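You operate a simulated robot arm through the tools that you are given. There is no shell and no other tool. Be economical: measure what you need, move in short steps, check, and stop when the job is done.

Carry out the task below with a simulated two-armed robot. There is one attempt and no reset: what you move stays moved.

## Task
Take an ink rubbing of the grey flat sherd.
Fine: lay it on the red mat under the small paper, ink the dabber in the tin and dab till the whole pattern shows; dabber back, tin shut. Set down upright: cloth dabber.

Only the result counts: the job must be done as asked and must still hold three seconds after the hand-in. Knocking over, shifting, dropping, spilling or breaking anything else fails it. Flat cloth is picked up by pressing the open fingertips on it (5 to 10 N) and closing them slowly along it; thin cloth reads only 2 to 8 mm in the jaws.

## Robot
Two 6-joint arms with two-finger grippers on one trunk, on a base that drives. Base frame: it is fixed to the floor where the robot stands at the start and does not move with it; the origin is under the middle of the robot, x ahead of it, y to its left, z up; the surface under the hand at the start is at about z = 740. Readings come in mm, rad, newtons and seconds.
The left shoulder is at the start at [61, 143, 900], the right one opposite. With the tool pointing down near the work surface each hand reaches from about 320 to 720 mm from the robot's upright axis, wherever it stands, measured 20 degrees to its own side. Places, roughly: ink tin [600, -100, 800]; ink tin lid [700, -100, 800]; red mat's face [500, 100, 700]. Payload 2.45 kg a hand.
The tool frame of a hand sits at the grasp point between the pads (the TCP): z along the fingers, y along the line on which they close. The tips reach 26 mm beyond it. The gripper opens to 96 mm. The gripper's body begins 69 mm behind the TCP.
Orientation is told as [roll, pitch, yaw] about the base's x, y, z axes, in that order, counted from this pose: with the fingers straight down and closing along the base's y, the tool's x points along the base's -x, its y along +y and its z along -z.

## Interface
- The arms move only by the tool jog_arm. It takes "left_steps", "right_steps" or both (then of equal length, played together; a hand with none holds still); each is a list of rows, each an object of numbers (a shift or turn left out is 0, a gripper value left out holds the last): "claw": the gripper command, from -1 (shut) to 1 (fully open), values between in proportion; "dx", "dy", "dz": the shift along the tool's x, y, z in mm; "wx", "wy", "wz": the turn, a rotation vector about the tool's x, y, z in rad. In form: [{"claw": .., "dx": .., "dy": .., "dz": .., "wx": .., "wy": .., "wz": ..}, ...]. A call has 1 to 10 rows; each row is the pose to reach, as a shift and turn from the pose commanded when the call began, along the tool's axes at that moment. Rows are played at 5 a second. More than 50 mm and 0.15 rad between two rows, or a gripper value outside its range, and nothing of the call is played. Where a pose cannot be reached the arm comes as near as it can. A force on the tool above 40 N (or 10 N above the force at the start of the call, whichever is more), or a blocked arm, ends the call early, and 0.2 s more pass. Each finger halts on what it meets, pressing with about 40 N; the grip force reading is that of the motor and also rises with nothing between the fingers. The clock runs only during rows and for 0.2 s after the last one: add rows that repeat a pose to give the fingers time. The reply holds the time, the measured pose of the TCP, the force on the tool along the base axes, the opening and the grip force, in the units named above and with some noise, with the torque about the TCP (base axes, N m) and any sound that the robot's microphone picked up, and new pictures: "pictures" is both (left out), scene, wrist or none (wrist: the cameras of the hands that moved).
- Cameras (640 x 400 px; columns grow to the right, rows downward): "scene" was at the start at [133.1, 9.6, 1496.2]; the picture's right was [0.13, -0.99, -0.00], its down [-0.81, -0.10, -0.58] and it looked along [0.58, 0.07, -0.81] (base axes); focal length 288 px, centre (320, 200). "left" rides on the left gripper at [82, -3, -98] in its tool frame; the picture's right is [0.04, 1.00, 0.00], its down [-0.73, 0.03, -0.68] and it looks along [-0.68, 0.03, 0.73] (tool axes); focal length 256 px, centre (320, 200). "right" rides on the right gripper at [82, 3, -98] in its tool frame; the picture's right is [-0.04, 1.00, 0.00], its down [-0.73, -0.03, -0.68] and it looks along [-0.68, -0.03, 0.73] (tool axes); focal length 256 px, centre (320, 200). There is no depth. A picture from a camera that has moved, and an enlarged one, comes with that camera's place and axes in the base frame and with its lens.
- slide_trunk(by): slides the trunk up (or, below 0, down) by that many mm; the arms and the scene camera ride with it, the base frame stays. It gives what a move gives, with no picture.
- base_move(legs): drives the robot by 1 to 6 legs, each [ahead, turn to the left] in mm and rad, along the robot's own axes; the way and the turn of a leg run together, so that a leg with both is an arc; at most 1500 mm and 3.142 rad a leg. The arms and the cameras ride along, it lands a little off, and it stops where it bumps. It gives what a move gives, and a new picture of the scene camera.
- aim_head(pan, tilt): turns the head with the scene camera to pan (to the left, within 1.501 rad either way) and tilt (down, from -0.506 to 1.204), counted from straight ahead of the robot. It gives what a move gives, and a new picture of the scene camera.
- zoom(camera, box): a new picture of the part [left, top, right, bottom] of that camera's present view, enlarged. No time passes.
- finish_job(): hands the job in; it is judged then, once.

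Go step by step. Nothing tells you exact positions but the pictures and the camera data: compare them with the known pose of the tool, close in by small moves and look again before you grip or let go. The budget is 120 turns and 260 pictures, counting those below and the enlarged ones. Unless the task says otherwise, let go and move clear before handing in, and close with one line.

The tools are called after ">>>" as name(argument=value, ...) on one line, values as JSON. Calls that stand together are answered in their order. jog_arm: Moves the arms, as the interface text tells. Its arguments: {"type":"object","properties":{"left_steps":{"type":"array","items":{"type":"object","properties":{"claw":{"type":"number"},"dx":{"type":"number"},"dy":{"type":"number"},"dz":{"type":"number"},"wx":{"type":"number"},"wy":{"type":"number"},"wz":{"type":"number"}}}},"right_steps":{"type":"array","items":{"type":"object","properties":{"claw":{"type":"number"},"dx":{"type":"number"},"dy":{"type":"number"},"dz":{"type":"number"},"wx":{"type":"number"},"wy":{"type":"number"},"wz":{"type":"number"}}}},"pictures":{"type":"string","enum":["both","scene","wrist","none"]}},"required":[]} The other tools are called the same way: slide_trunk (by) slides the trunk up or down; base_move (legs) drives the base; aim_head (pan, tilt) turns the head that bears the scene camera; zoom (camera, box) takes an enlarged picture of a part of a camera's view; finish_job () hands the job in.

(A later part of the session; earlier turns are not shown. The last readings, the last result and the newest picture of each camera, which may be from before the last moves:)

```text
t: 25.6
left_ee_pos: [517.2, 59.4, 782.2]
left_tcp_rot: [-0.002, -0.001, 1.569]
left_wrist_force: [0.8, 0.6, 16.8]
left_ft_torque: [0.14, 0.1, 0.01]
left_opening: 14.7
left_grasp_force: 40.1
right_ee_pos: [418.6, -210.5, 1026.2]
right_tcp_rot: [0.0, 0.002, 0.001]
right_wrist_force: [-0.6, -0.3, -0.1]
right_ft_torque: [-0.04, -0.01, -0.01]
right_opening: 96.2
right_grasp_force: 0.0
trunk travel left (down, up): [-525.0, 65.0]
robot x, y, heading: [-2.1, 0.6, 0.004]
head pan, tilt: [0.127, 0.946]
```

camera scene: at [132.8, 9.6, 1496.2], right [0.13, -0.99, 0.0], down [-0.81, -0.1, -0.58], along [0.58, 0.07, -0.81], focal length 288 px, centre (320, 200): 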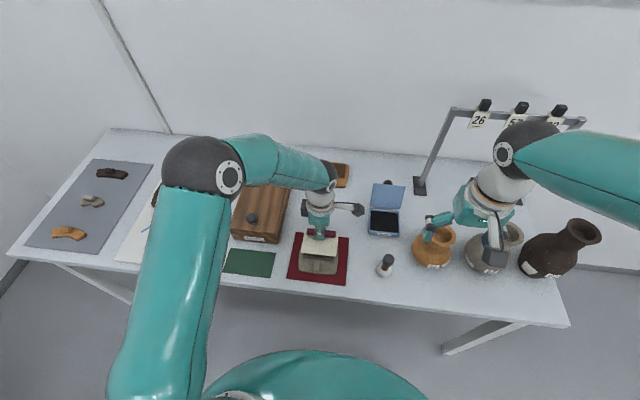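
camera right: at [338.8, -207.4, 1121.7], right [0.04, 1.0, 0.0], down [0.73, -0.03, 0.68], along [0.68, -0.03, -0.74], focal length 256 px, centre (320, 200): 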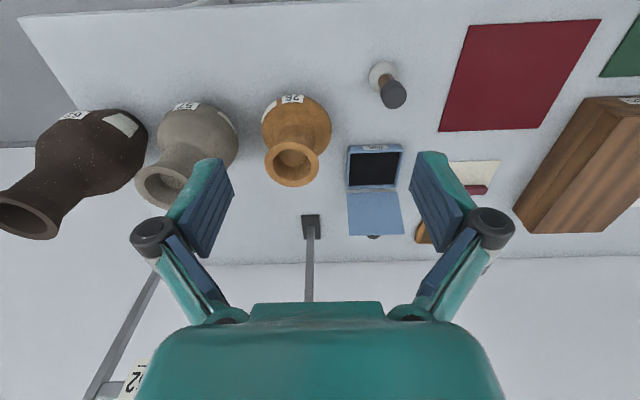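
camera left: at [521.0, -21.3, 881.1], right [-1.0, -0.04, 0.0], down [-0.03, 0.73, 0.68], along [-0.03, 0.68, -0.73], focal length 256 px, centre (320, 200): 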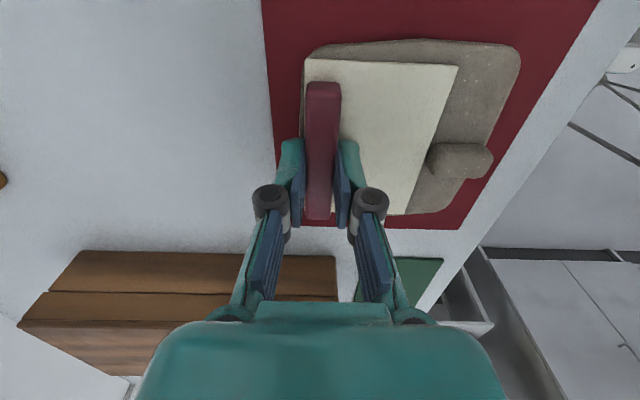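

Contact with 17 N; ease off a little, open gently and rise.

>>> jog_arm(left_steps=[{"dz": -1.5}, {"dz": -1.5, "claw": -0.4}, {"dz": -1.5, "claw": -0.4}, {"dz": -1.5}, {"dz": -15}, {"dz": -50}, {"dz": -90}, {"dz": -120}])

>>> zoom(camera="left", box=[260, 0, 560, 220])

```text
t: 27.4
left_ee_pos: [517.3, 59.4, 900.8]
left_tcp_rot: [0.001, 0.0, 1.569]
left_wrist_force: [-0.3, -0.8, 0.3]
left_ft_torque: [0.01, -0.02, -0.02]
left_opening: 28.8
left_grasp_force: 0.0
right_ee_pos: [418.3, -209.9, 1024.2]
right_tcp_rot: [-0.001, 0.001, -0.001]
right_wrist_force: [-0.7, -0.2, 0.4]
right_ft_torque: [0.0, -0.03, 0.0]
right_opening: 95.9
right_grasp_force: 0.0
trunk travel left (down, up): [-525.0, 65.0]
robot x, y, heading: [-2.3, 2.9, -0.001]
head pan, tilt: [0.127, 0.946]
camera scene: at [132.5, 9.5, 1496.2], right [0.13, -0.99, 0.0], down [-0.81, -0.1, -0.58], along [0.58, 0.07, -0.81], focal length 288 px, centre (320, 200)
camera left: at [520.3, -21.3, 998.6], right [-1.0, -0.04, 0.0], down [-0.03, 0.73, 0.68], along [-0.03, 0.68, -0.73], focal length 256 px, centre (320, 200)
```

scene: 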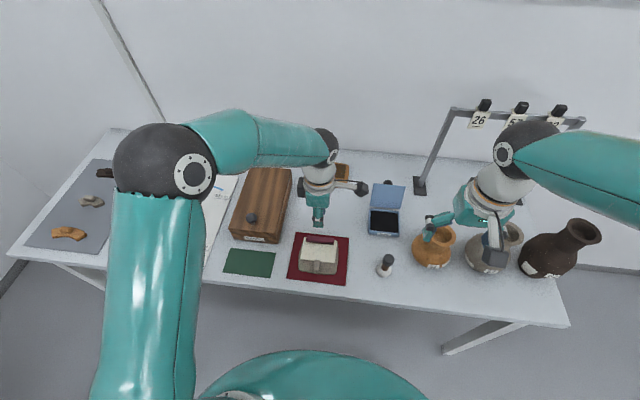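
left: 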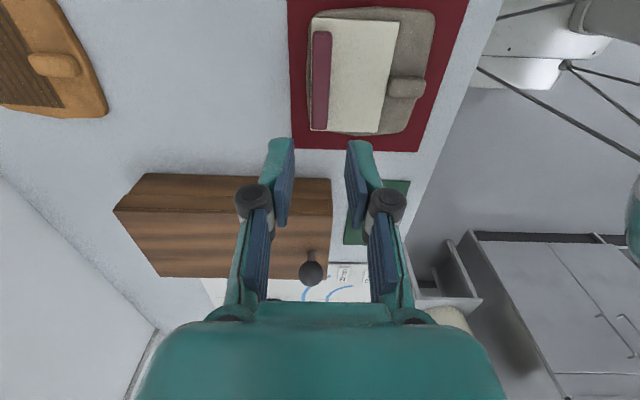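

```text
1.82 times, centred on (410, 110) of left
camera zoom: at [520.3, -21.3, 998.6], right [-1.0, -0.04, 0.0], down [-0.03, 0.73, 0.68], along [-0.03, 0.68, -0.73], focal length 465 px, centre (156, 364)
```

zoom: 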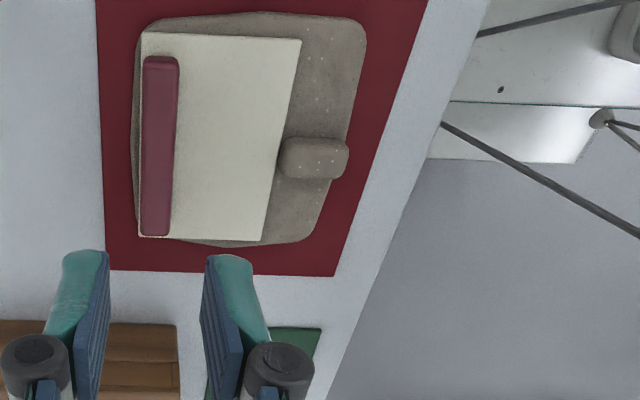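

Paper covers the pattern. Withdraw the left hand to the left, and bring the right hand above the dabber.

>>> jog_arm(left_steps=[{"dz": -30}, {"dz": -60, "dx": -20}, {"dz": -80, "dx": -60}, {"dz": -80, "dx": -100}, {"dz": -80, "dx": -145}, {"dz": -80, "dx": -190}], right_steps=[{"dx": -6, "dy": 15, "dz": 5}, {"dx": -12, "dy": 30, "dz": 10}, {"dx": -18, "dy": 50, "dz": 30}, {"dx": -24, "dy": 65, "dz": 50}, {"dx": -30, "dy": 78, "dz": 70}, {"dx": -32, "dy": 85, "dz": 84}])

>>> zoom(camera="right", box=[220, 0, 420, 180])

```text
t: 28.8
left_ee_pos: [518.4, 250.5, 980.1]
left_tcp_rot: [0.002, 0.0, 1.569]
left_wrist_force: [0.3, -0.5, 0.2]
left_ft_torque: [0.02, 0.01, 0.02]
left_opening: 28.9
left_grasp_force: 0.0
right_ee_pos: [451.8, -123.1, 938.8]
right_tcp_rot: [0.0, 0.001, 0.0]
right_wrist_force: [0.6, -0.8, 0.6]
right_ft_torque: [-0.01, 0.01, -0.04]
right_opening: 96.0
right_grasp_force: 0.1
trunk travel left (down, up): [-525.0, 65.0]
robot x, y, heading: [0.7, 1.1, 0.002]
head pan, tilt: [0.127, 0.946]
camera scene: at [133.3, 10.5, 1496.2], right [0.13, -0.99, 0.0], down [-0.81, -0.1, -0.58], along [0.58, 0.07, -0.81], focal length 288 px, centre (320, 200)
camera right: at [370.6, -120.8, 1037.2], right [0.04, 1.0, 0.0], down [0.73, -0.03, 0.68], along [0.68, -0.03, -0.73], focal length 256 px, centre (320, 200)
camera left: at [521.2, 168.9, 1077.8], right [-1.0, -0.04, 0.0], down [-0.03, 0.73, 0.68], along [-0.03, 0.68, -0.73], focal length 256 px, centre (320, 200)
```

scene: 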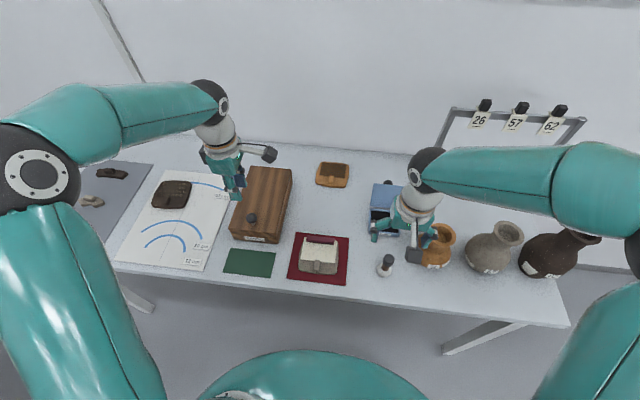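
right: 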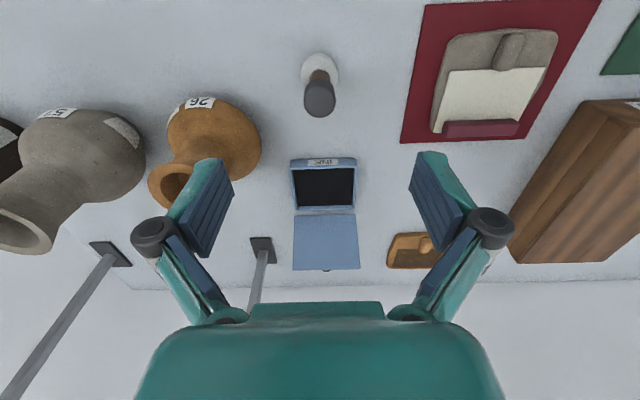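
left: 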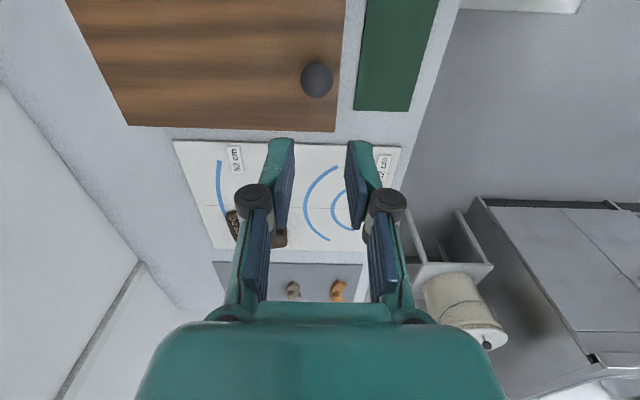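

```text
2.22 times, centred on (320, 90) of right
camera zoom: at [370.6, -120.8, 1037.2], right [0.04, 1.0, 0.0], down [0.73, -0.03, 0.68], along [0.68, -0.03, -0.73], focal length 569 px, centre (320, 444)
```

zoom: 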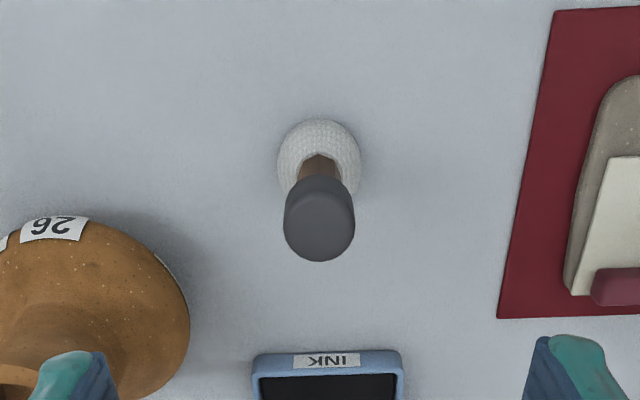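

Dabber axis about [457, -125], knob (~27 mm) centre around z≈823. Lower above it with claw at ~56 mm.

>>> jog_arm(right_steps=[{"claw": 0.15, "dx": -2.5, "dy": -1, "dz": 0}, {"dx": -5, "dy": -2, "dz": 30}, {"dx": -5, "dy": -2, "dz": 60}, {"dx": -5, "dy": -2, "dz": 70}], pictures="wrist")

>>> zoom(camera="scene", box=[340, 190, 460, 290])

```text
t: 29.8
left_ee_pos: [517.9, 249.0, 979.9]
left_tcp_rot: [0.001, 0.002, 1.569]
left_wrist_force: [0.7, 0.9, -1.0]
left_ft_torque: [0.02, 0.02, 0.0]
left_opening: 28.7
left_grasp_force: 0.0
right_ee_pos: [456.1, -126.0, 869.9]
right_tcp_rot: [-0.001, 0.0, 0.001]
right_wrist_force: [-0.5, -1.0, 0.3]
right_ft_torque: [0.02, -0.02, -0.02]
right_opening: 55.3
right_grasp_force: 0.1
trunk travel left (down, up): [-525.0, 65.0]
robot x, y, heading: [3.2, 0.4, -0.002]
head pan, tilt: [0.127, 0.946]
camera right: at [375.9, -123.8, 967.7], right [0.04, 1.0, 0.0], down [0.73, -0.03, 0.68], along [0.68, -0.03, -0.73], focal length 256 px, centre (320, 200)
```

right: 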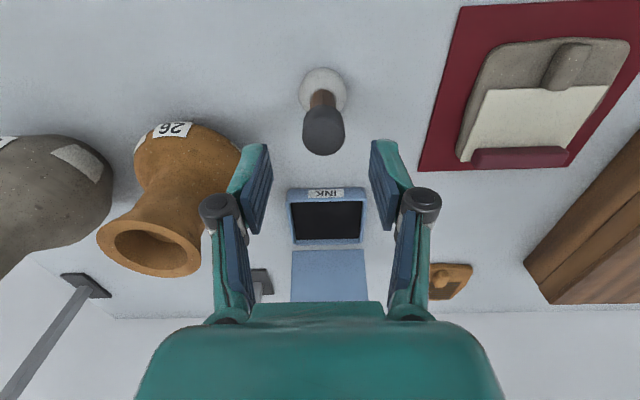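

```text
4.00 times, centred on (400, 240) of scene
camera zoom: at [133.2, 9.6, 1496.2], right [0.13, -0.99, 0.0], down [-0.81, -0.1, -0.58], along [0.58, 0.07, -0.81], focal length 1154 px, centre (0, 40)
```

zoom: 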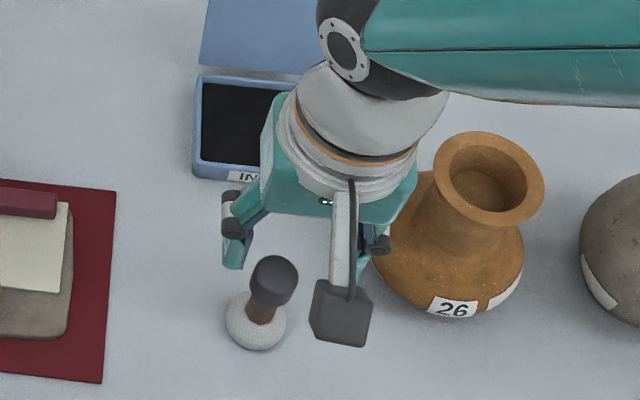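

Aligned. Lower so the TCP is at the knob.

>>> jog_arm(right_steps=[{"dz": 20}, {"dz": 38}, {"dz": 50}, {"dz": 50}], pictures="wrist")

```text
t: 30.8
left_ee_pos: [517.8, 248.9, 979.4]
left_tcp_rot: [-0.001, -0.001, 1.57]
left_wrist_force: [-0.3, 0.5, -1.0]
left_ft_torque: [-0.01, 0.03, -0.01]
left_opening: 29.0
left_grasp_force: 0.0
right_ee_pos: [456.3, -125.6, 819.9]
right_tcp_rot: [0.0, 0.0, 0.001]
right_wrist_force: [1.2, 0.1, 0.3]
right_ft_torque: [0.02, -0.03, -0.03]
right_opening: 55.3
right_grasp_force: 0.0
trunk travel left (down, up): [-525.0, 65.0]
robot x, y, heading: [1.7, -4.2, 0.003]
head pan, tilt: [0.127, 0.946]
camera right: at [375.8, -123.3, 917.8], right [0.04, 1.0, 0.0], down [0.73, -0.03, 0.68], along [0.68, -0.03, -0.73], focal length 256 px, centre (320, 200)
```

right: 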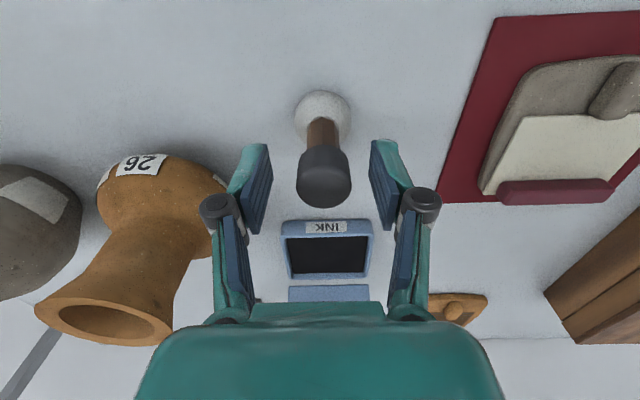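

>>> jog_arm(right_steps=[{"dy": 2, "dz": 3}, {"dy": 2, "dz": 6}, {"dy": 2, "dz": 6, "claw": -0.2}, {"dy": 2, "dz": 6, "claw": -0.6}, {"dy": 2, "dz": 6, "claw": -1}, {"dy": 2, "dz": 6}], pictures="wrist")

```text
t: 32.2
left_ee_pos: [518.1, 249.6, 979.2]
left_tcp_rot: [0.0, -0.001, 1.568]
left_wrist_force: [-0.5, -0.1, 0.9]
left_ft_torque: [0.0, 0.03, 0.02]
left_opening: 28.8
left_grasp_force: 0.1
right_ee_pos: [456.7, -124.1, 814.2]
right_tcp_rot: [-0.001, 0.001, 0.001]
right_wrist_force: [0.1, -1.0, -1.2]
right_ft_torque: [-0.01, -0.04, 0.03]
right_opening: 25.8
right_grasp_force: 40.1
trunk travel left (down, up): [-525.0, 65.0]
robot x, y, heading: [0.9, -3.2, -0.002]
head pan, tilt: [0.127, 0.946]
camera right: at [375.8, -121.4, 911.7], right [0.04, 1.0, 0.0], down [0.73, -0.03, 0.68], along [0.68, -0.03, -0.73], focal length 256 px, centre (320, 200)
```

right: 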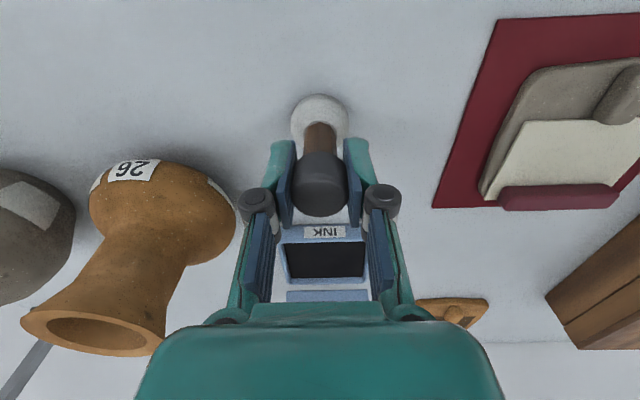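

Dabber gripped (25.8 mm); its base is ~74 mm below the TCP. Lift and carry over the ink tin (centre ≈[604, -124]; the lid stands up behind, tilted).

>>> jog_arm(right_steps=[{"dz": -10}, {"dz": -40}, {"dz": -75}, {"dz": -80, "dx": -40}, {"dz": -80, "dx": -85}, {"dz": -80, "dx": -120}, {"dz": -80, "dx": -145}, {"dz": -80, "dx": -145}])

>>> zoom(camera="scene", box=[340, 150, 460, 270])

```text
t: 34.0
left_ee_pos: [517.9, 249.3, 979.2]
left_tcp_rot: [-0.001, -0.001, 1.569]
left_wrist_force: [0.2, -0.1, -0.1]
left_ft_torque: [-0.01, 0.0, 0.01]
left_opening: 28.8
left_grasp_force: 0.1
right_ee_pos: [600.4, -125.2, 894.4]
right_tcp_rot: [0.0, 0.002, 0.0]
right_wrist_force: [-0.2, 0.3, -0.3]
right_ft_torque: [0.02, 0.01, -0.02]
right_opening: 25.5
right_grasp_force: 39.9
trunk travel left (down, up): [-525.0, 65.0]
robot x, y, heading: [-1.4, 1.3, -0.001]
head pan, tilt: [0.127, 0.946]
camera scene: at [132.9, 9.5, 1496.2], right [0.13, -0.99, 0.0], down [-0.81, -0.1, -0.58], along [0.58, 0.07, -0.81], focal length 288 px, centre (320, 200)
camera right: at [520.3, -122.2, 992.1], right [0.04, 1.0, 0.0], down [0.73, -0.03, 0.68], along [0.68, -0.03, -0.74], focal length 256 px, centre (320, 200)
```

scene: 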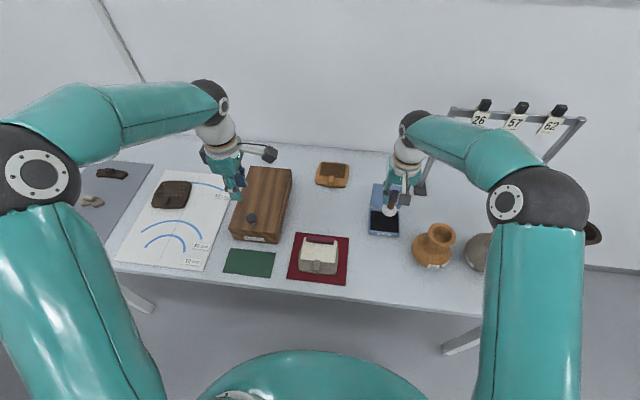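
right: 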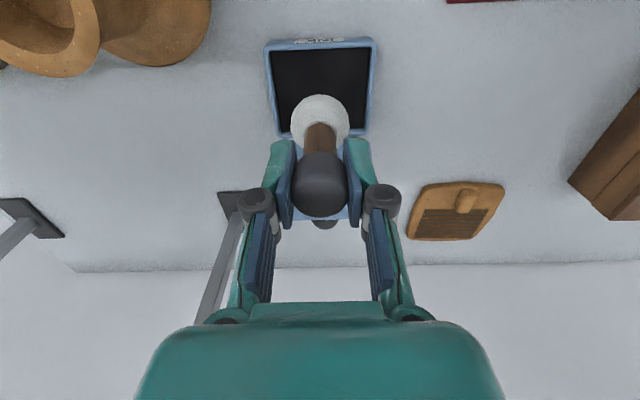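

```text
3.33 times, centred on (400, 210) of scene
camera zoom: at [132.9, 9.5, 1496.2], right [0.13, -0.99, 0.0], down [-0.81, -0.1, -0.58], along [0.58, 0.07, -0.81], focal length 961 px, centre (53, 167)
```

zoom: 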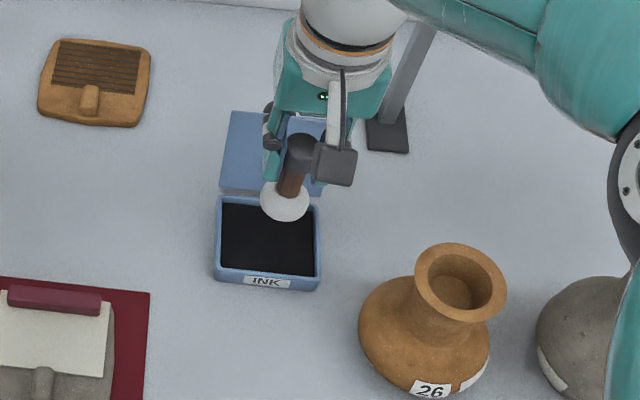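

Tin interior spans x≈574–643, y centre -125. Lower the dabber into it slowly, watching force.

>>> jog_arm(right_steps=[{"dx": -6, "dz": 25}, {"dx": -6, "dz": 45}, {"dx": -6, "dz": 56}, {"dx": -6, "dz": 60}], pictures="wrist")

```text
t: 35.0
left_ee_pos: [516.8, 249.2, 979.8]
left_tcp_rot: [0.0, -0.001, 1.569]
left_wrist_force: [0.6, -0.1, 0.4]
left_ft_torque: [-0.01, 0.02, 0.02]
left_opening: 29.0
left_grasp_force: 0.1
right_ee_pos: [607.1, -124.7, 833.9]
right_tcp_rot: [0.0, 0.001, 0.002]
right_wrist_force: [0.6, 0.3, -0.1]
right_ft_torque: [0.02, 0.01, -0.03]
right_opening: 25.5
right_grasp_force: 39.8
trunk travel left (down, up): [-525.0, 65.0]
robot x, y, heading: [-5.9, -1.1, 0.001]
head pan, tilt: [0.127, 0.946]
camera right: at [526.9, -121.6, 931.7], right [0.04, 1.0, 0.0], down [0.73, -0.03, 0.68], along [0.68, -0.03, -0.73], focal length 256 px, centre (320, 200)
```

right: 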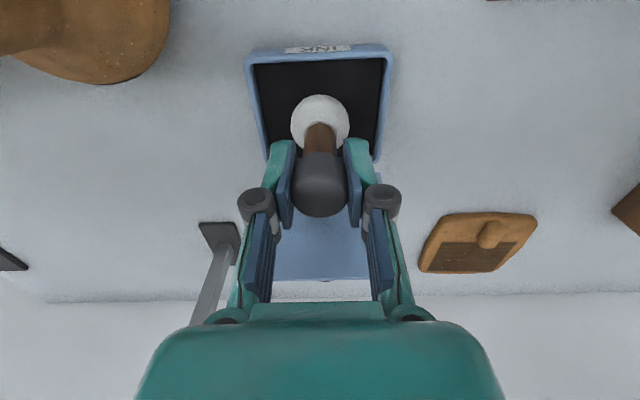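

>>> jog_arm(right_steps=[{"dz": 3}, {"dz": 5}, {"dz": 7}, {"dz": 9}], pictures="none")

```text
t: 36.0
left_ee_pos: [515.3, 248.7, 981.4]
left_tcp_rot: [-0.002, 0.001, 1.569]
left_wrist_force: [0.4, 0.0, -0.4]
left_ft_torque: [0.01, -0.01, 0.0]
left_opening: 29.0
left_grasp_force: 0.0
right_ee_pos: [606.7, -124.6, 829.5]
right_tcp_rot: [0.001, -0.007, -0.001]
right_wrist_force: [-0.5, -1.9, 29.4]
right_ft_torque: [-0.01, 0.23, 0.05]
right_opening: 25.6
right_grasp_force: 39.8
trunk travel left (down, up): [-525.0, 65.0]
robot x, y, heading: [1.1, 1.6, -0.004]
head pan, tilt: [0.127, 0.946]
```

Pressed with 29 N – plenty. Raise slightly, touch once more lightly and lift.

>>> jog_arm(right_steps=[{"dz": -7}, {"dz": -7}, {"dz": -3}, {"dz": -3}, {"dz": -15}, {"dz": -40}, {"dz": -70}])

>>> zoom(camera="scene", box=[350, 160, 430, 250])

```text
t: 37.6
left_ee_pos: [517.8, 249.1, 979.7]
left_tcp_rot: [-0.001, -0.001, 1.57]
left_wrist_force: [-0.8, 0.8, 0.1]
left_ft_torque: [-0.02, -0.02, 0.0]
left_opening: 28.7
left_grasp_force: 0.0
right_ee_pos: [607.0, -124.6, 895.2]
right_tcp_rot: [0.0, 0.0, -0.001]
right_wrist_force: [0.0, 0.4, -0.7]
right_ft_torque: [0.0, -0.04, 0.0]
right_opening: 25.6
right_grasp_force: 40.0
trunk travel left (down, up): [-525.0, 65.0]
robot x, y, heading: [-0.3, 1.7, -0.005]
head pan, tilt: [0.127, 0.946]
camera scene: at [132.8, 9.8, 1496.1], right [0.13, -0.99, 0.0], down [-0.81, -0.1, -0.58], along [0.58, 0.07, -0.81], focal length 288 px, centre (320, 200)
camera right: at [527.2, -121.8, 993.1], right [0.04, 1.0, 0.0], down [0.73, -0.03, 0.68], along [0.68, -0.03, -0.73], focal length 256 px, centre (320, 200)
```

scene: 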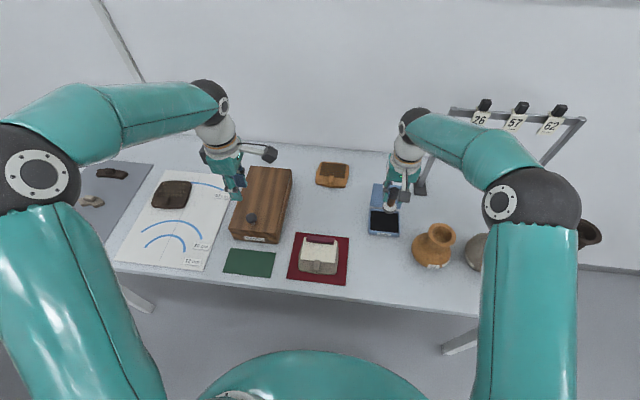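
right: 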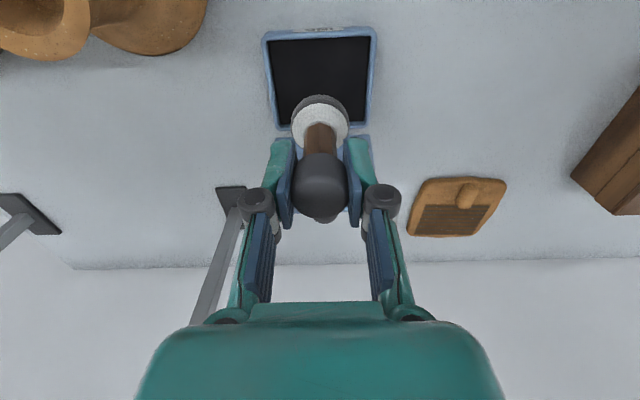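

```text
4.44 times, centred on (390, 205) of scene
camera zoom: at [132.8, 9.8, 1496.1], right [0.13, -0.99, 0.0], down [-0.81, -0.1, -0.58], along [0.58, 0.07, -0.81], focal length 1282 px, centre (9, 178)
```

zoom: 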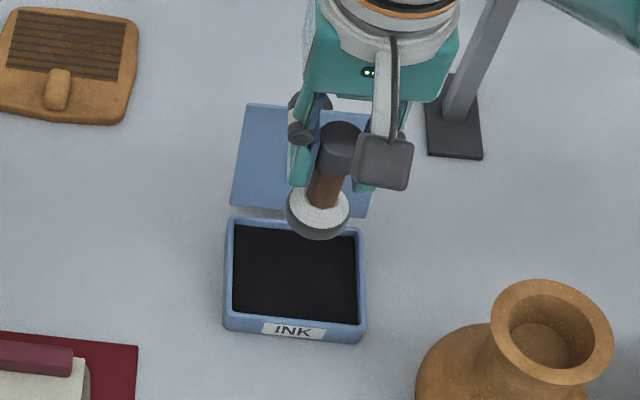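

The pad is inked (dark rim). Carry it over the paper (≈[482, 58]) and move the left hand further away.

>>> jog_arm(left_steps=[{"dx": -40}, {"dx": -80}, {"dx": -120}, {"dx": -150}, {"dx": -150}, {"dx": -150}, {"dx": -150}], right_steps=[{"dx": 5, "dy": 5}, {"dx": 25, "dy": 35}, {"dx": 50, "dy": 70}, {"dx": 75, "dy": 105}, {"dx": 100, "dy": 140}, {"dx": 120, "dy": 170}, {"dx": 125, "dy": 183}])

```text
t: 39.2
left_ee_pos: [518.5, 400.9, 979.3]
left_tcp_rot: [0.001, 0.0, 1.569]
left_wrist_force: [-0.4, -0.8, 0.3]
left_ft_torque: [0.0, 0.02, 0.03]
left_opening: 28.7
left_grasp_force: 0.0
right_ee_pos: [482.3, 58.1, 896.4]
right_tcp_rot: [0.001, 0.002, -0.002]
right_wrist_force: [-0.4, -1.0, 0.2]
right_ft_torque: [0.02, 0.0, -0.01]
right_opening: 25.3
right_grasp_force: 39.8
trunk travel left (down, up): [-525.0, 65.0]
robot x, y, heading: [2.0, 0.2, 0.004]
head pan, tilt: [0.127, 0.946]
camera scene: at [133.3, 9.7, 1496.2], right [0.13, -0.99, 0.0], down [-0.81, -0.1, -0.58], along [0.58, 0.07, -0.81], focal length 288 px, centre (320, 200)
camera right: at [401.9, 61.7, 992.7], right [0.04, 1.0, 0.0], down [0.73, -0.03, 0.68], along [0.68, -0.03, -0.73], focal length 256 px, centre (320, 200)
camera left: at [521.2, 319.6, 1077.6], right [-1.0, -0.04, 0.0], down [-0.03, 0.73, 0.68], along [-0.03, 0.68, -0.73], focal length 256 px, centre (320, 200)
```

scene: 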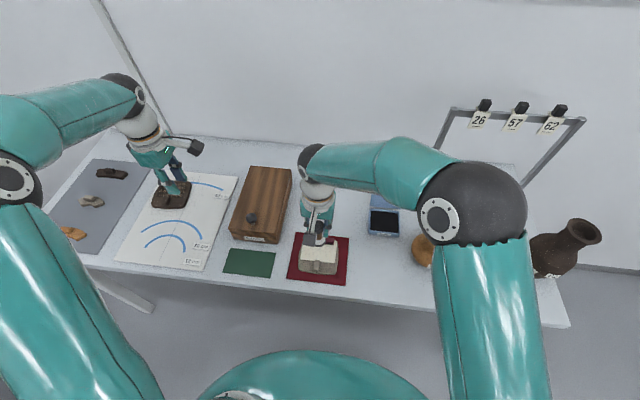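
right: 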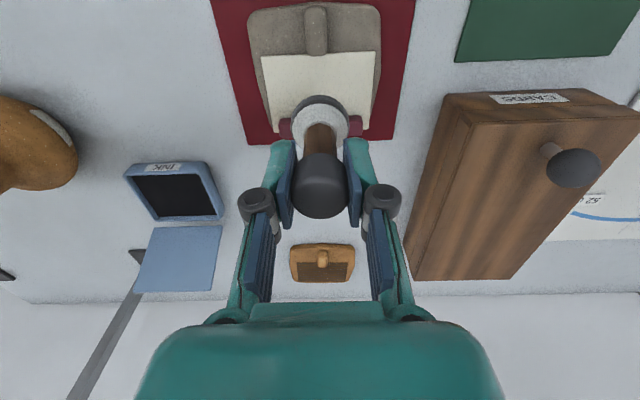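
left: 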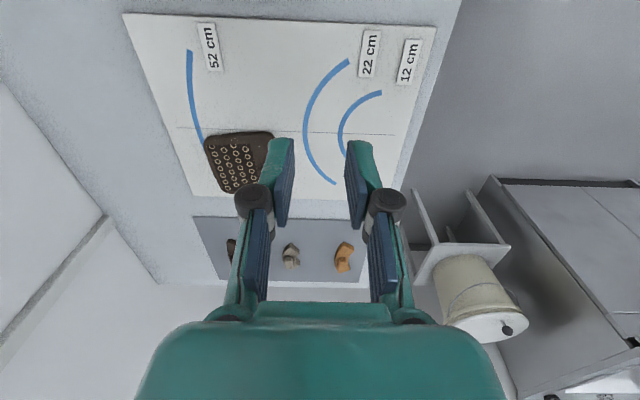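

Positioned above paper centre. Lower to ~10 mm above and check clearance to bar and handle.

>>> jog_arm(right_steps=[{"dz": 25}, {"dz": 45}, {"dz": 56}], pictures="wrist")

>>> zoom(camera="scene", box=[290, 210, 350, 280])

```text
t: 40.0
left_ee_pos: [517.9, 400.1, 978.4]
left_tcp_rot: [-0.002, 0.0, 1.569]
left_wrist_force: [-0.7, -0.2, -0.9]
left_ft_torque: [-0.03, -0.04, -0.03]
left_opening: 28.8
left_grasp_force: 0.0
right_ee_pos: [481.9, 57.7, 838.4]
right_tcp_rot: [0.0, 0.0, 0.003]
right_wrist_force: [-0.5, 0.8, -0.6]
right_ft_torque: [-0.03, -0.02, 0.01]
right_opening: 25.7
right_grasp_force: 40.1
trunk travel left (down, up): [-525.0, 65.0]
robot x, y, heading: [-4.1, -2.1, -0.004]
head pan, tilt: [0.127, 0.946]
camera right: at [402.0, 61.8, 936.6], right [0.04, 1.0, 0.0], down [0.73, -0.03, 0.68], along [0.68, -0.03, -0.73], focal length 256 px, centre (320, 200)
```

right: 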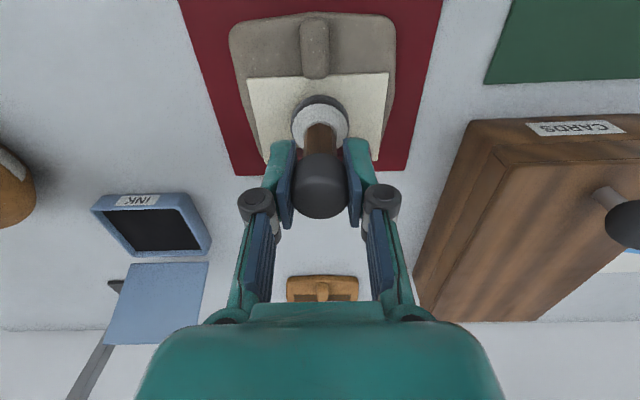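

```text
5.71 times, centred on (320, 245) of scene
camera zoom: at [133.4, 9.7, 1496.2], right [0.13, -0.99, 0.0], down [-0.81, -0.1, -0.58], along [0.58, 0.07, -0.81], focal length 1648 px, centre (320, -57)
```

zoom: 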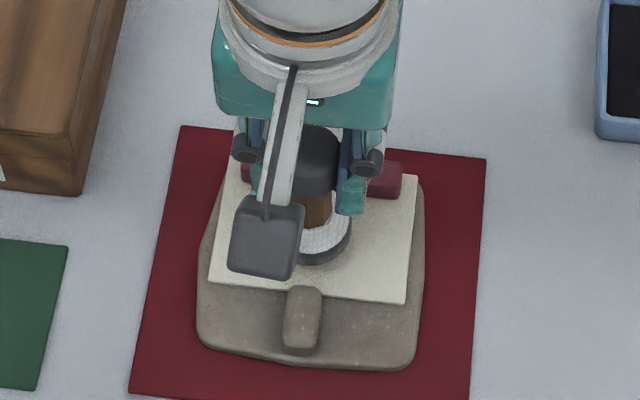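

Good clearance. First dab, gently.

>>> jog_arm(right_steps=[{"dz": 5}, {"dz": 7}, {"dz": 8.5}, {"dz": 9.5}, {"dz": 9.5}], pictures="none")

```text
t: 41.2
left_ee_pos: [517.4, 400.5, 978.7]
left_tcp_rot: [0.0, -0.002, 1.568]
left_wrist_force: [-0.2, -0.2, 0.1]
left_ft_torque: [-0.03, -0.01, 0.01]
left_opening: 29.0
left_grasp_force: 0.0
right_ee_pos: [482.6, 58.5, 829.4]
right_tcp_rot: [0.001, 0.001, 0.001]
right_wrist_force: [-0.6, 0.4, 0.9]
right_ft_torque: [0.01, -0.02, 0.0]
right_opening: 25.4
right_grasp_force: 39.9
trunk travel left (down, up): [-525.0, 65.0]
robot x, y, heading: [0.6, -1.4, 0.001]
head pan, tilt: [0.127, 0.946]
```

>>> jog_arm(right_steps=[{"dz": 0.7}, {"dz": 1.4}, {"dz": 2}, {"dz": 2}], pictures="none")

```text
t: 42.2
left_ee_pos: [518.2, 401.5, 981.4]
left_tcp_rot: [0.001, 0.0, 1.57]
left_wrist_force: [-0.2, -0.6, -0.2]
left_ft_torque: [0.01, 0.03, 0.0]
left_opening: 28.8
left_grasp_force: 0.0
right_ee_pos: [483.2, 57.9, 829.7]
right_tcp_rot: [0.002, -0.001, -0.001]
right_wrist_force: [0.8, -0.1, 11.3]
right_ft_torque: [0.0, -0.07, 0.03]
right_opening: 25.7
right_grasp_force: 40.1
trunk travel left (down, up): [-525.0, 65.0]
robot x, y, heading: [0.7, -1.1, -0.001]
head pan, tilt: [0.127, 0.946]
```

11 N contact. Lift and shift aside to look at the mark.

>>> jog_arm(right_steps=[{"dz": -10}, {"dz": -40}, {"dz": -70, "dy": -20}, {"dz": -80, "dy": -65}, {"dz": -80, "dy": -90}], pictures="wrist")

>>> zoom(camera="scene", box=[290, 225, 350, 285])

>>> zoom(camera="right", box=[320, 0, 520, 160])

```text
t: 43.4
left_ee_pos: [518.5, 401.6, 979.7]
left_tcp_rot: [0.0, 0.001, 1.569]
left_wrist_force: [-0.3, -0.1, -0.2]
left_ft_torque: [0.0, 0.01, -0.03]
left_opening: 28.7
left_grasp_force: 0.0
right_ee_pos: [483.1, -33.2, 906.1]
right_tcp_rot: [0.001, 0.002, 0.0]
right_wrist_force: [0.3, -0.8, -0.1]
right_ft_torque: [0.03, -0.02, -0.01]
right_opening: 25.4
right_grasp_force: 40.1
trunk travel left (down, up): [-525.0, 65.0]
robot x, y, heading: [-2.6, 0.6, -0.0]
head pan, tilt: [0.127, 0.946]
camera right: at [401.8, -29.3, 1004.1], right [0.04, 1.0, 0.0], down [0.73, -0.03, 0.68], along [0.68, -0.03, -0.74], focal length 256 px, centre (320, 200)
```

right: 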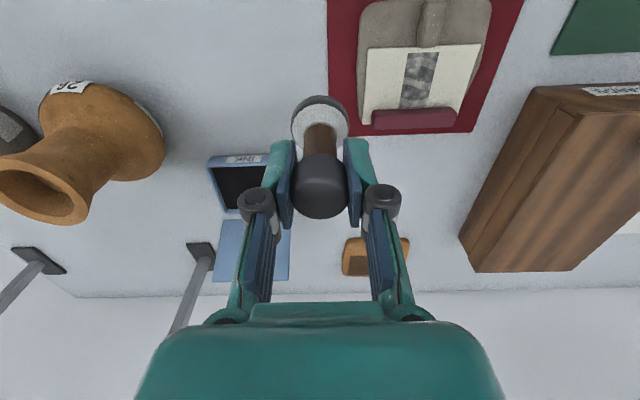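

```text
6.67 times, centred on (320, 255) of scene
camera zoom: at [133.1, 9.4, 1496.2], right [0.13, -0.99, 0.0], down [-0.81, -0.1, -0.58], along [0.58, 0.07, -0.81], focal length 1923 px, centre (320, -167)
```

zoom: 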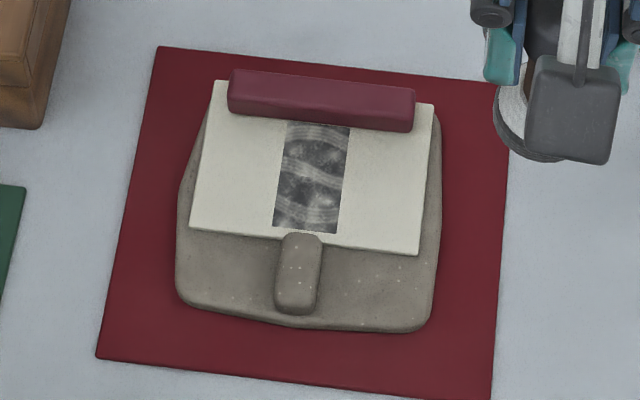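

```text
2.50 times, centred on (420, 80) of right
camera zoom: at [401.8, -29.3, 1004.1], right [0.04, 1.0, 0.0], down [0.73, -0.03, 0.68], along [0.68, -0.03, -0.74], focal length 640 px, centre (70, 500)
```

zoom: 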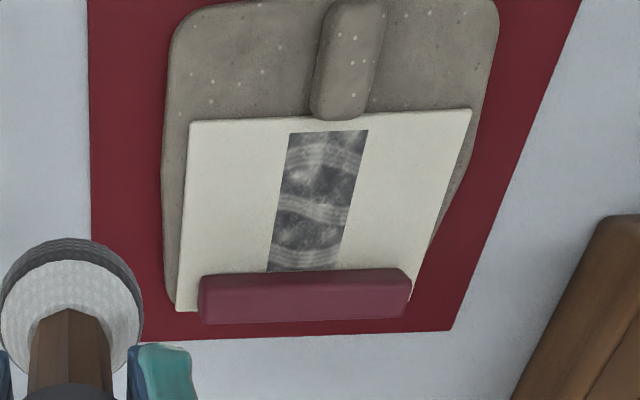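

The rubbing appears in vertical thirds (~28 mm strips); the centre strip is done. Dab the right strip (y≈30).

>>> jog_arm(right_steps=[{"dy": 35}, {"dy": 62, "dz": 20}, {"dy": 62, "dz": 55}, {"dy": 62, "dz": 70}, {"dy": 62, "dz": 76}, {"dy": 62, "dz": 78.5}, {"dy": 62, "dz": 80}, {"dy": 62, "dz": 80}], pictures="none")

```text
t: 45.2
left_ee_pos: [517.4, 402.0, 979.1]
left_tcp_rot: [-0.001, -0.001, 1.568]
left_wrist_force: [-0.6, 0.6, -0.4]
left_ft_torque: [0.07, -0.01, 0.01]
left_opening: 28.7
left_grasp_force: 0.0
right_ee_pos: [482.2, 29.8, 828.6]
right_tcp_rot: [0.001, -0.001, 0.0]
right_wrist_force: [0.7, -0.4, 9.9]
right_ft_torque: [-0.02, -0.05, 0.0]
right_opening: 25.5
right_grasp_force: 40.3
trunk travel left (down, up): [-525.0, 65.0]
robot x, y, heading: [0.2, -0.5, -0.003]
head pan, tilt: [0.127, 0.946]
```

Good contact. Lift and dab the left strip (y≈86).

>>> jog_arm(right_steps=[{"dz": -8}, {"dz": -30}, {"dz": -40, "dy": 28}, {"dz": -30, "dy": 56}, {"dz": -10, "dy": 56}, {"dz": -4, "dy": 56}, {"dz": -1.5, "dy": 56}, {"dz": 0, "dy": 56}, {"dz": 0, "dy": 56}], pictures="none")

```text
t: 47.2
left_ee_pos: [518.3, 401.0, 979.3]
left_tcp_rot: [0.0, 0.0, 1.569]
left_wrist_force: [-0.4, 0.1, 0.0]
left_ft_torque: [0.01, -0.01, -0.02]
left_opening: 29.0
left_grasp_force: 0.1
right_ee_pos: [482.3, 87.0, 828.6]
right_tcp_rot: [0.002, -0.001, 0.0]
right_wrist_force: [-0.1, -1.2, 9.1]
right_ft_torque: [-0.06, -0.04, 0.02]
right_opening: 25.5
right_grasp_force: 40.8
trunk travel left (down, up): [-525.0, 65.0]
robot x, y, heading: [0.2, -2.6, -0.001]
head pan, tilt: [0.127, 0.946]
```

>>> jog_arm(right_steps=[{"dz": -8}, {"dz": -40}, {"dz": -75}, {"dz": -80, "dy": -40}, {"dz": -80, "dy": -85}, {"dz": -80, "dy": -120}, {"dz": -80, "dy": -140}], pictures="scene")

>>> zoom(camera="scene", box=[300, 225, 345, 270])

>>> zoom(camera="right", box=[340, 0, 540, 160])

```text
t: 48.8
left_ee_pos: [518.1, 401.6, 979.5]
left_tcp_rot: [-0.001, 0.0, 1.568]
left_wrist_force: [-0.1, -0.2, -0.7]
left_ft_torque: [0.0, 0.0, -0.01]
left_opening: 28.9
left_grasp_force: 0.1
right_ee_pos: [481.9, -53.3, 906.6]
right_tcp_rot: [0.0, 0.001, 0.0]
right_wrist_force: [-0.4, 0.6, -1.7]
right_ft_torque: [0.02, -0.01, 0.07]
right_opening: 25.6
right_grasp_force: 39.9
trunk travel left (down, up): [-525.0, 65.0]
robot x, y, heading: [1.4, 1.5, 0.001]
head pan, tilt: [0.127, 0.946]
camera scene: at [133.1, 9.3, 1496.2], right [0.13, -0.99, 0.0], down [-0.81, -0.1, -0.58], along [0.58, 0.07, -0.81], focal length 288 px, centre (320, 200)
```

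scene: 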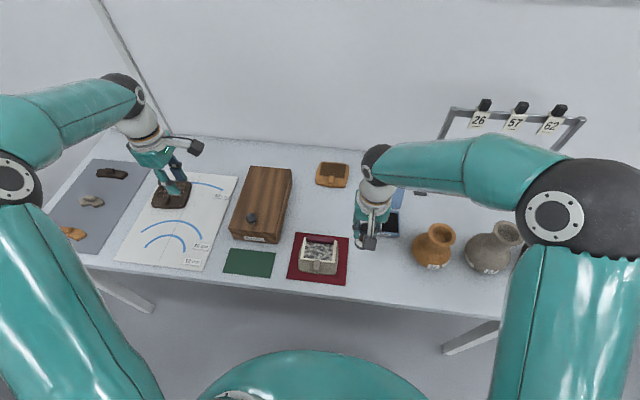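

```text
8.89 times, centred on (322, 248) of scene
camera zoom: at [133.1, 9.3, 1496.2], right [0.13, -0.99, 0.0], down [-0.81, -0.1, -0.58], along [0.58, 0.07, -0.81], focal length 2564 px, centre (298, -222)
```

zoom: 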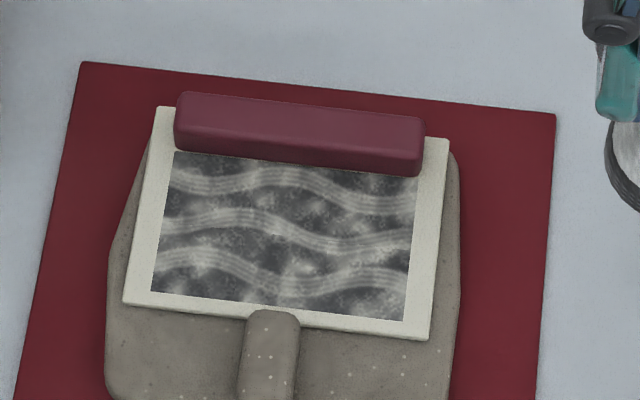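

```text
2.50 times, centred on (440, 80) of right
camera zoom: at [401.5, -51.0, 1005.1], right [0.04, 1.0, 0.0], down [0.73, -0.03, 0.68], along [0.68, -0.03, -0.73], focal length 640 px, centre (20, 500)
```

zoom: 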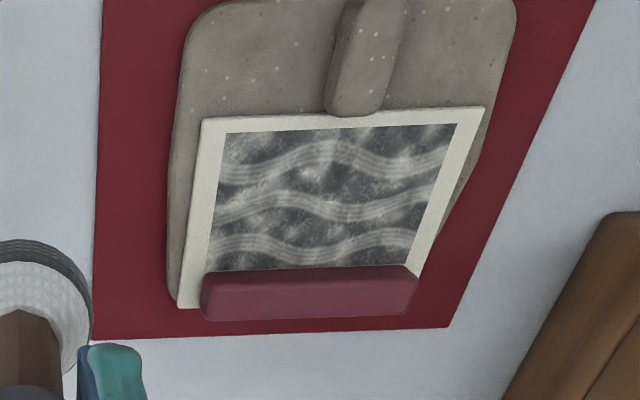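

The whole wavy pattern shows. Now return the dabber to its spot [456.7, -124].

>>> jog_arm(right_steps=[{"dx": 8, "dy": -25}, {"dx": 17, "dy": -50}, {"dx": 25.5, "dy": -71}, {"dx": 25.5, "dy": -71, "dz": 40}, {"dx": 25.5, "dy": -71, "dz": 70}, {"dx": 25.5, "dy": -71, "dz": 86}])

```text
t: 50.2
left_ee_pos: [518.5, 400.8, 979.5]
left_tcp_rot: [0.002, 0.002, 1.569]
left_wrist_force: [0.2, -0.7, 0.5]
left_ft_torque: [0.0, 0.03, -0.03]
left_opening: 28.6
left_grasp_force: 0.0
right_ee_pos: [456.1, -123.5, 821.8]
right_tcp_rot: [-0.001, 0.0, 0.001]
right_wrist_force: [0.8, 0.1, -0.5]
right_ft_torque: [0.0, 0.0, -0.02]
right_opening: 25.6
right_grasp_force: 39.5
trunk travel left (down, up): [-525.0, 65.0]
robot x, y, heading: [-3.8, 2.4, -0.003]
head pan, tilt: [0.127, 0.946]
camera scene: at [133.7, 9.7, 1496.1], right [0.13, -0.99, 0.0], down [-0.81, -0.1, -0.58], along [0.58, 0.07, -0.81], focal length 288 px, centre (320, 200)
camera right: at [376.3, -120.9, 919.6], right [0.04, 1.0, 0.0], down [0.73, -0.03, 0.68], along [0.68, -0.03, -0.74], focal length 256 px, centre (320, 200)
```

scene: 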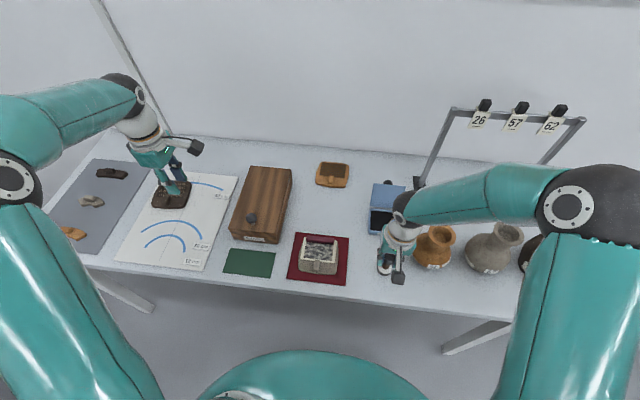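
right: 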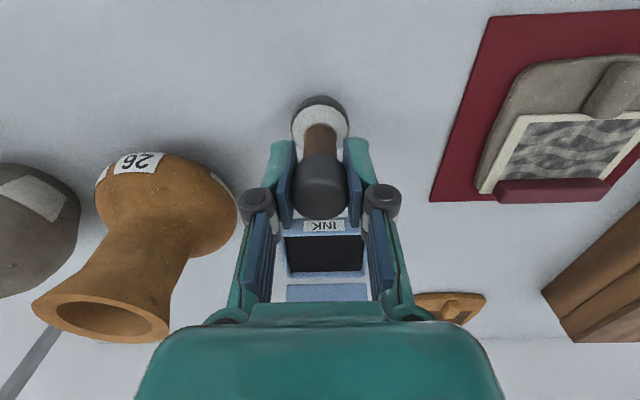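

>>> jog_arm(right_steps=[{"dz": 3}, {"dz": 5}, {"dz": 7}, {"dz": 8}, {"dz": 8.5}, {"dz": 8.5}], pictures="none")

```text
t: 51.6
left_ee_pos: [518.0, 401.8, 979.3]
left_tcp_rot: [-0.002, 0.0, 1.569]
left_wrist_force: [0.4, 0.4, -0.6]
left_ft_torque: [0.02, -0.03, -0.01]
left_opening: 28.8
left_grasp_force: 0.0
right_ee_pos: [457.0, -125.7, 813.1]
right_tcp_rot: [-0.001, -0.001, -0.001]
right_wrist_force: [0.2, 0.4, 0.4]
right_ft_torque: [0.01, 0.01, -0.02]
right_opening: 25.8
right_grasp_force: 40.1
trunk travel left (down, up): [-525.0, 65.0]
robot x, y, heading: [2.1, 3.6, 0.003]
head pan, tilt: [0.127, 0.946]
```

>>> jog_arm(right_steps=[{"dz": 1}, {"dz": 2}, {"dz": 3}, {"dz": 3}], pictures="none")

```text
t: 52.6
left_ee_pos: [515.6, 400.9, 980.2]
left_tcp_rot: [-0.001, 0.0, 1.569]
left_wrist_force: [-0.1, 0.5, 0.2]
left_ft_torque: [0.0, -0.01, 0.02]
left_opening: 28.8
left_grasp_force: 0.1
right_ee_pos: [457.0, -123.3, 812.0]
right_tcp_rot: [-0.001, -0.007, 0.001]
right_wrist_force: [0.8, -2.4, 29.8]
right_ft_torque: [-0.06, -0.01, 0.0]
right_opening: 25.7
right_grasp_force: 39.6
trunk travel left (down, up): [-525.0, 65.0]
robot x, y, heading: [0.0, -3.3, 0.002]
head pan, tilt: [0.127, 0.946]
```

Standing on the table; relieve pressure and open gradually, then rise straight up.

>>> jog_arm(right_steps=[{"dz": -2}, {"dz": -2, "claw": -0.35}, {"dz": -2, "claw": -0.2}, {"dz": -2, "claw": 0.1}, {"dz": -2}, {"dz": -30}, {"dz": -70}, {"dz": -110}, {"dz": -150}])

>>> zoom(camera="right", box=[220, 0, 440, 280])

```text
t: 54.6
left_ee_pos: [517.5, 400.9, 979.8]
left_tcp_rot: [-0.001, -0.001, 1.569]
left_wrist_force: [0.0, -0.7, -0.5]
left_ft_torque: [-0.01, -0.01, 0.04]
left_opening: 28.7
left_grasp_force: 0.0
right_ee_pos: [455.6, -125.4, 959.3]
right_tcp_rot: [0.0, 0.001, 0.001]
right_wrist_force: [0.3, 0.0, 0.9]
right_ft_torque: [-0.04, 0.01, -0.03]
right_opening: 52.6
right_grasp_force: 0.0
trunk travel left (down, up): [-525.0, 65.0]
robot x, y, heading: [-0.9, -1.1, -0.003]
head pan, tilt: [0.127, 0.946]
camera scene: at [132.3, 9.6, 1496.2], right [0.13, -0.99, 0.0], down [-0.8, -0.1, -0.58], along [0.58, 0.07, -0.81], focal length 288 px, centre (320, 200)
camera right: at [375.1, -122.0, 1058.0], right [0.04, 1.0, 0.0], down [0.73, -0.03, 0.68], along [0.68, -0.03, -0.73], focal length 256 px, centre (320, 200)
```

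scene: 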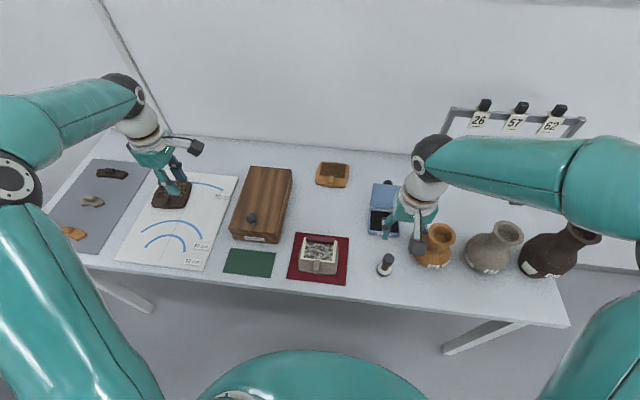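
right: 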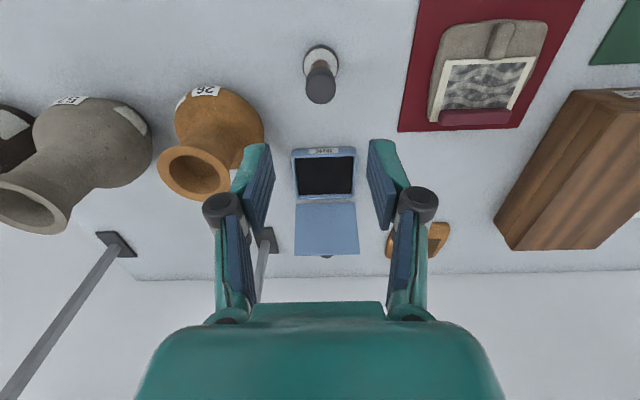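

```text
1.43 times, centred on (330, 140) of right
camera zoom: at [375.1, -122.0, 1058.0], right [0.04, 1.0, 0.0], down [0.73, -0.03, 0.68], along [0.68, -0.03, -0.73], focal length 366 px, centre (306, 286)
```

zoom: 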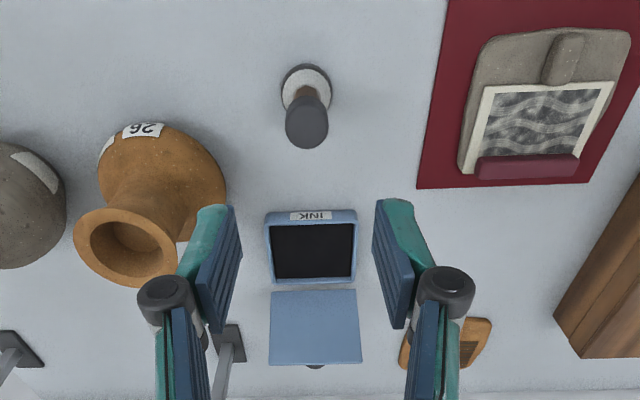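

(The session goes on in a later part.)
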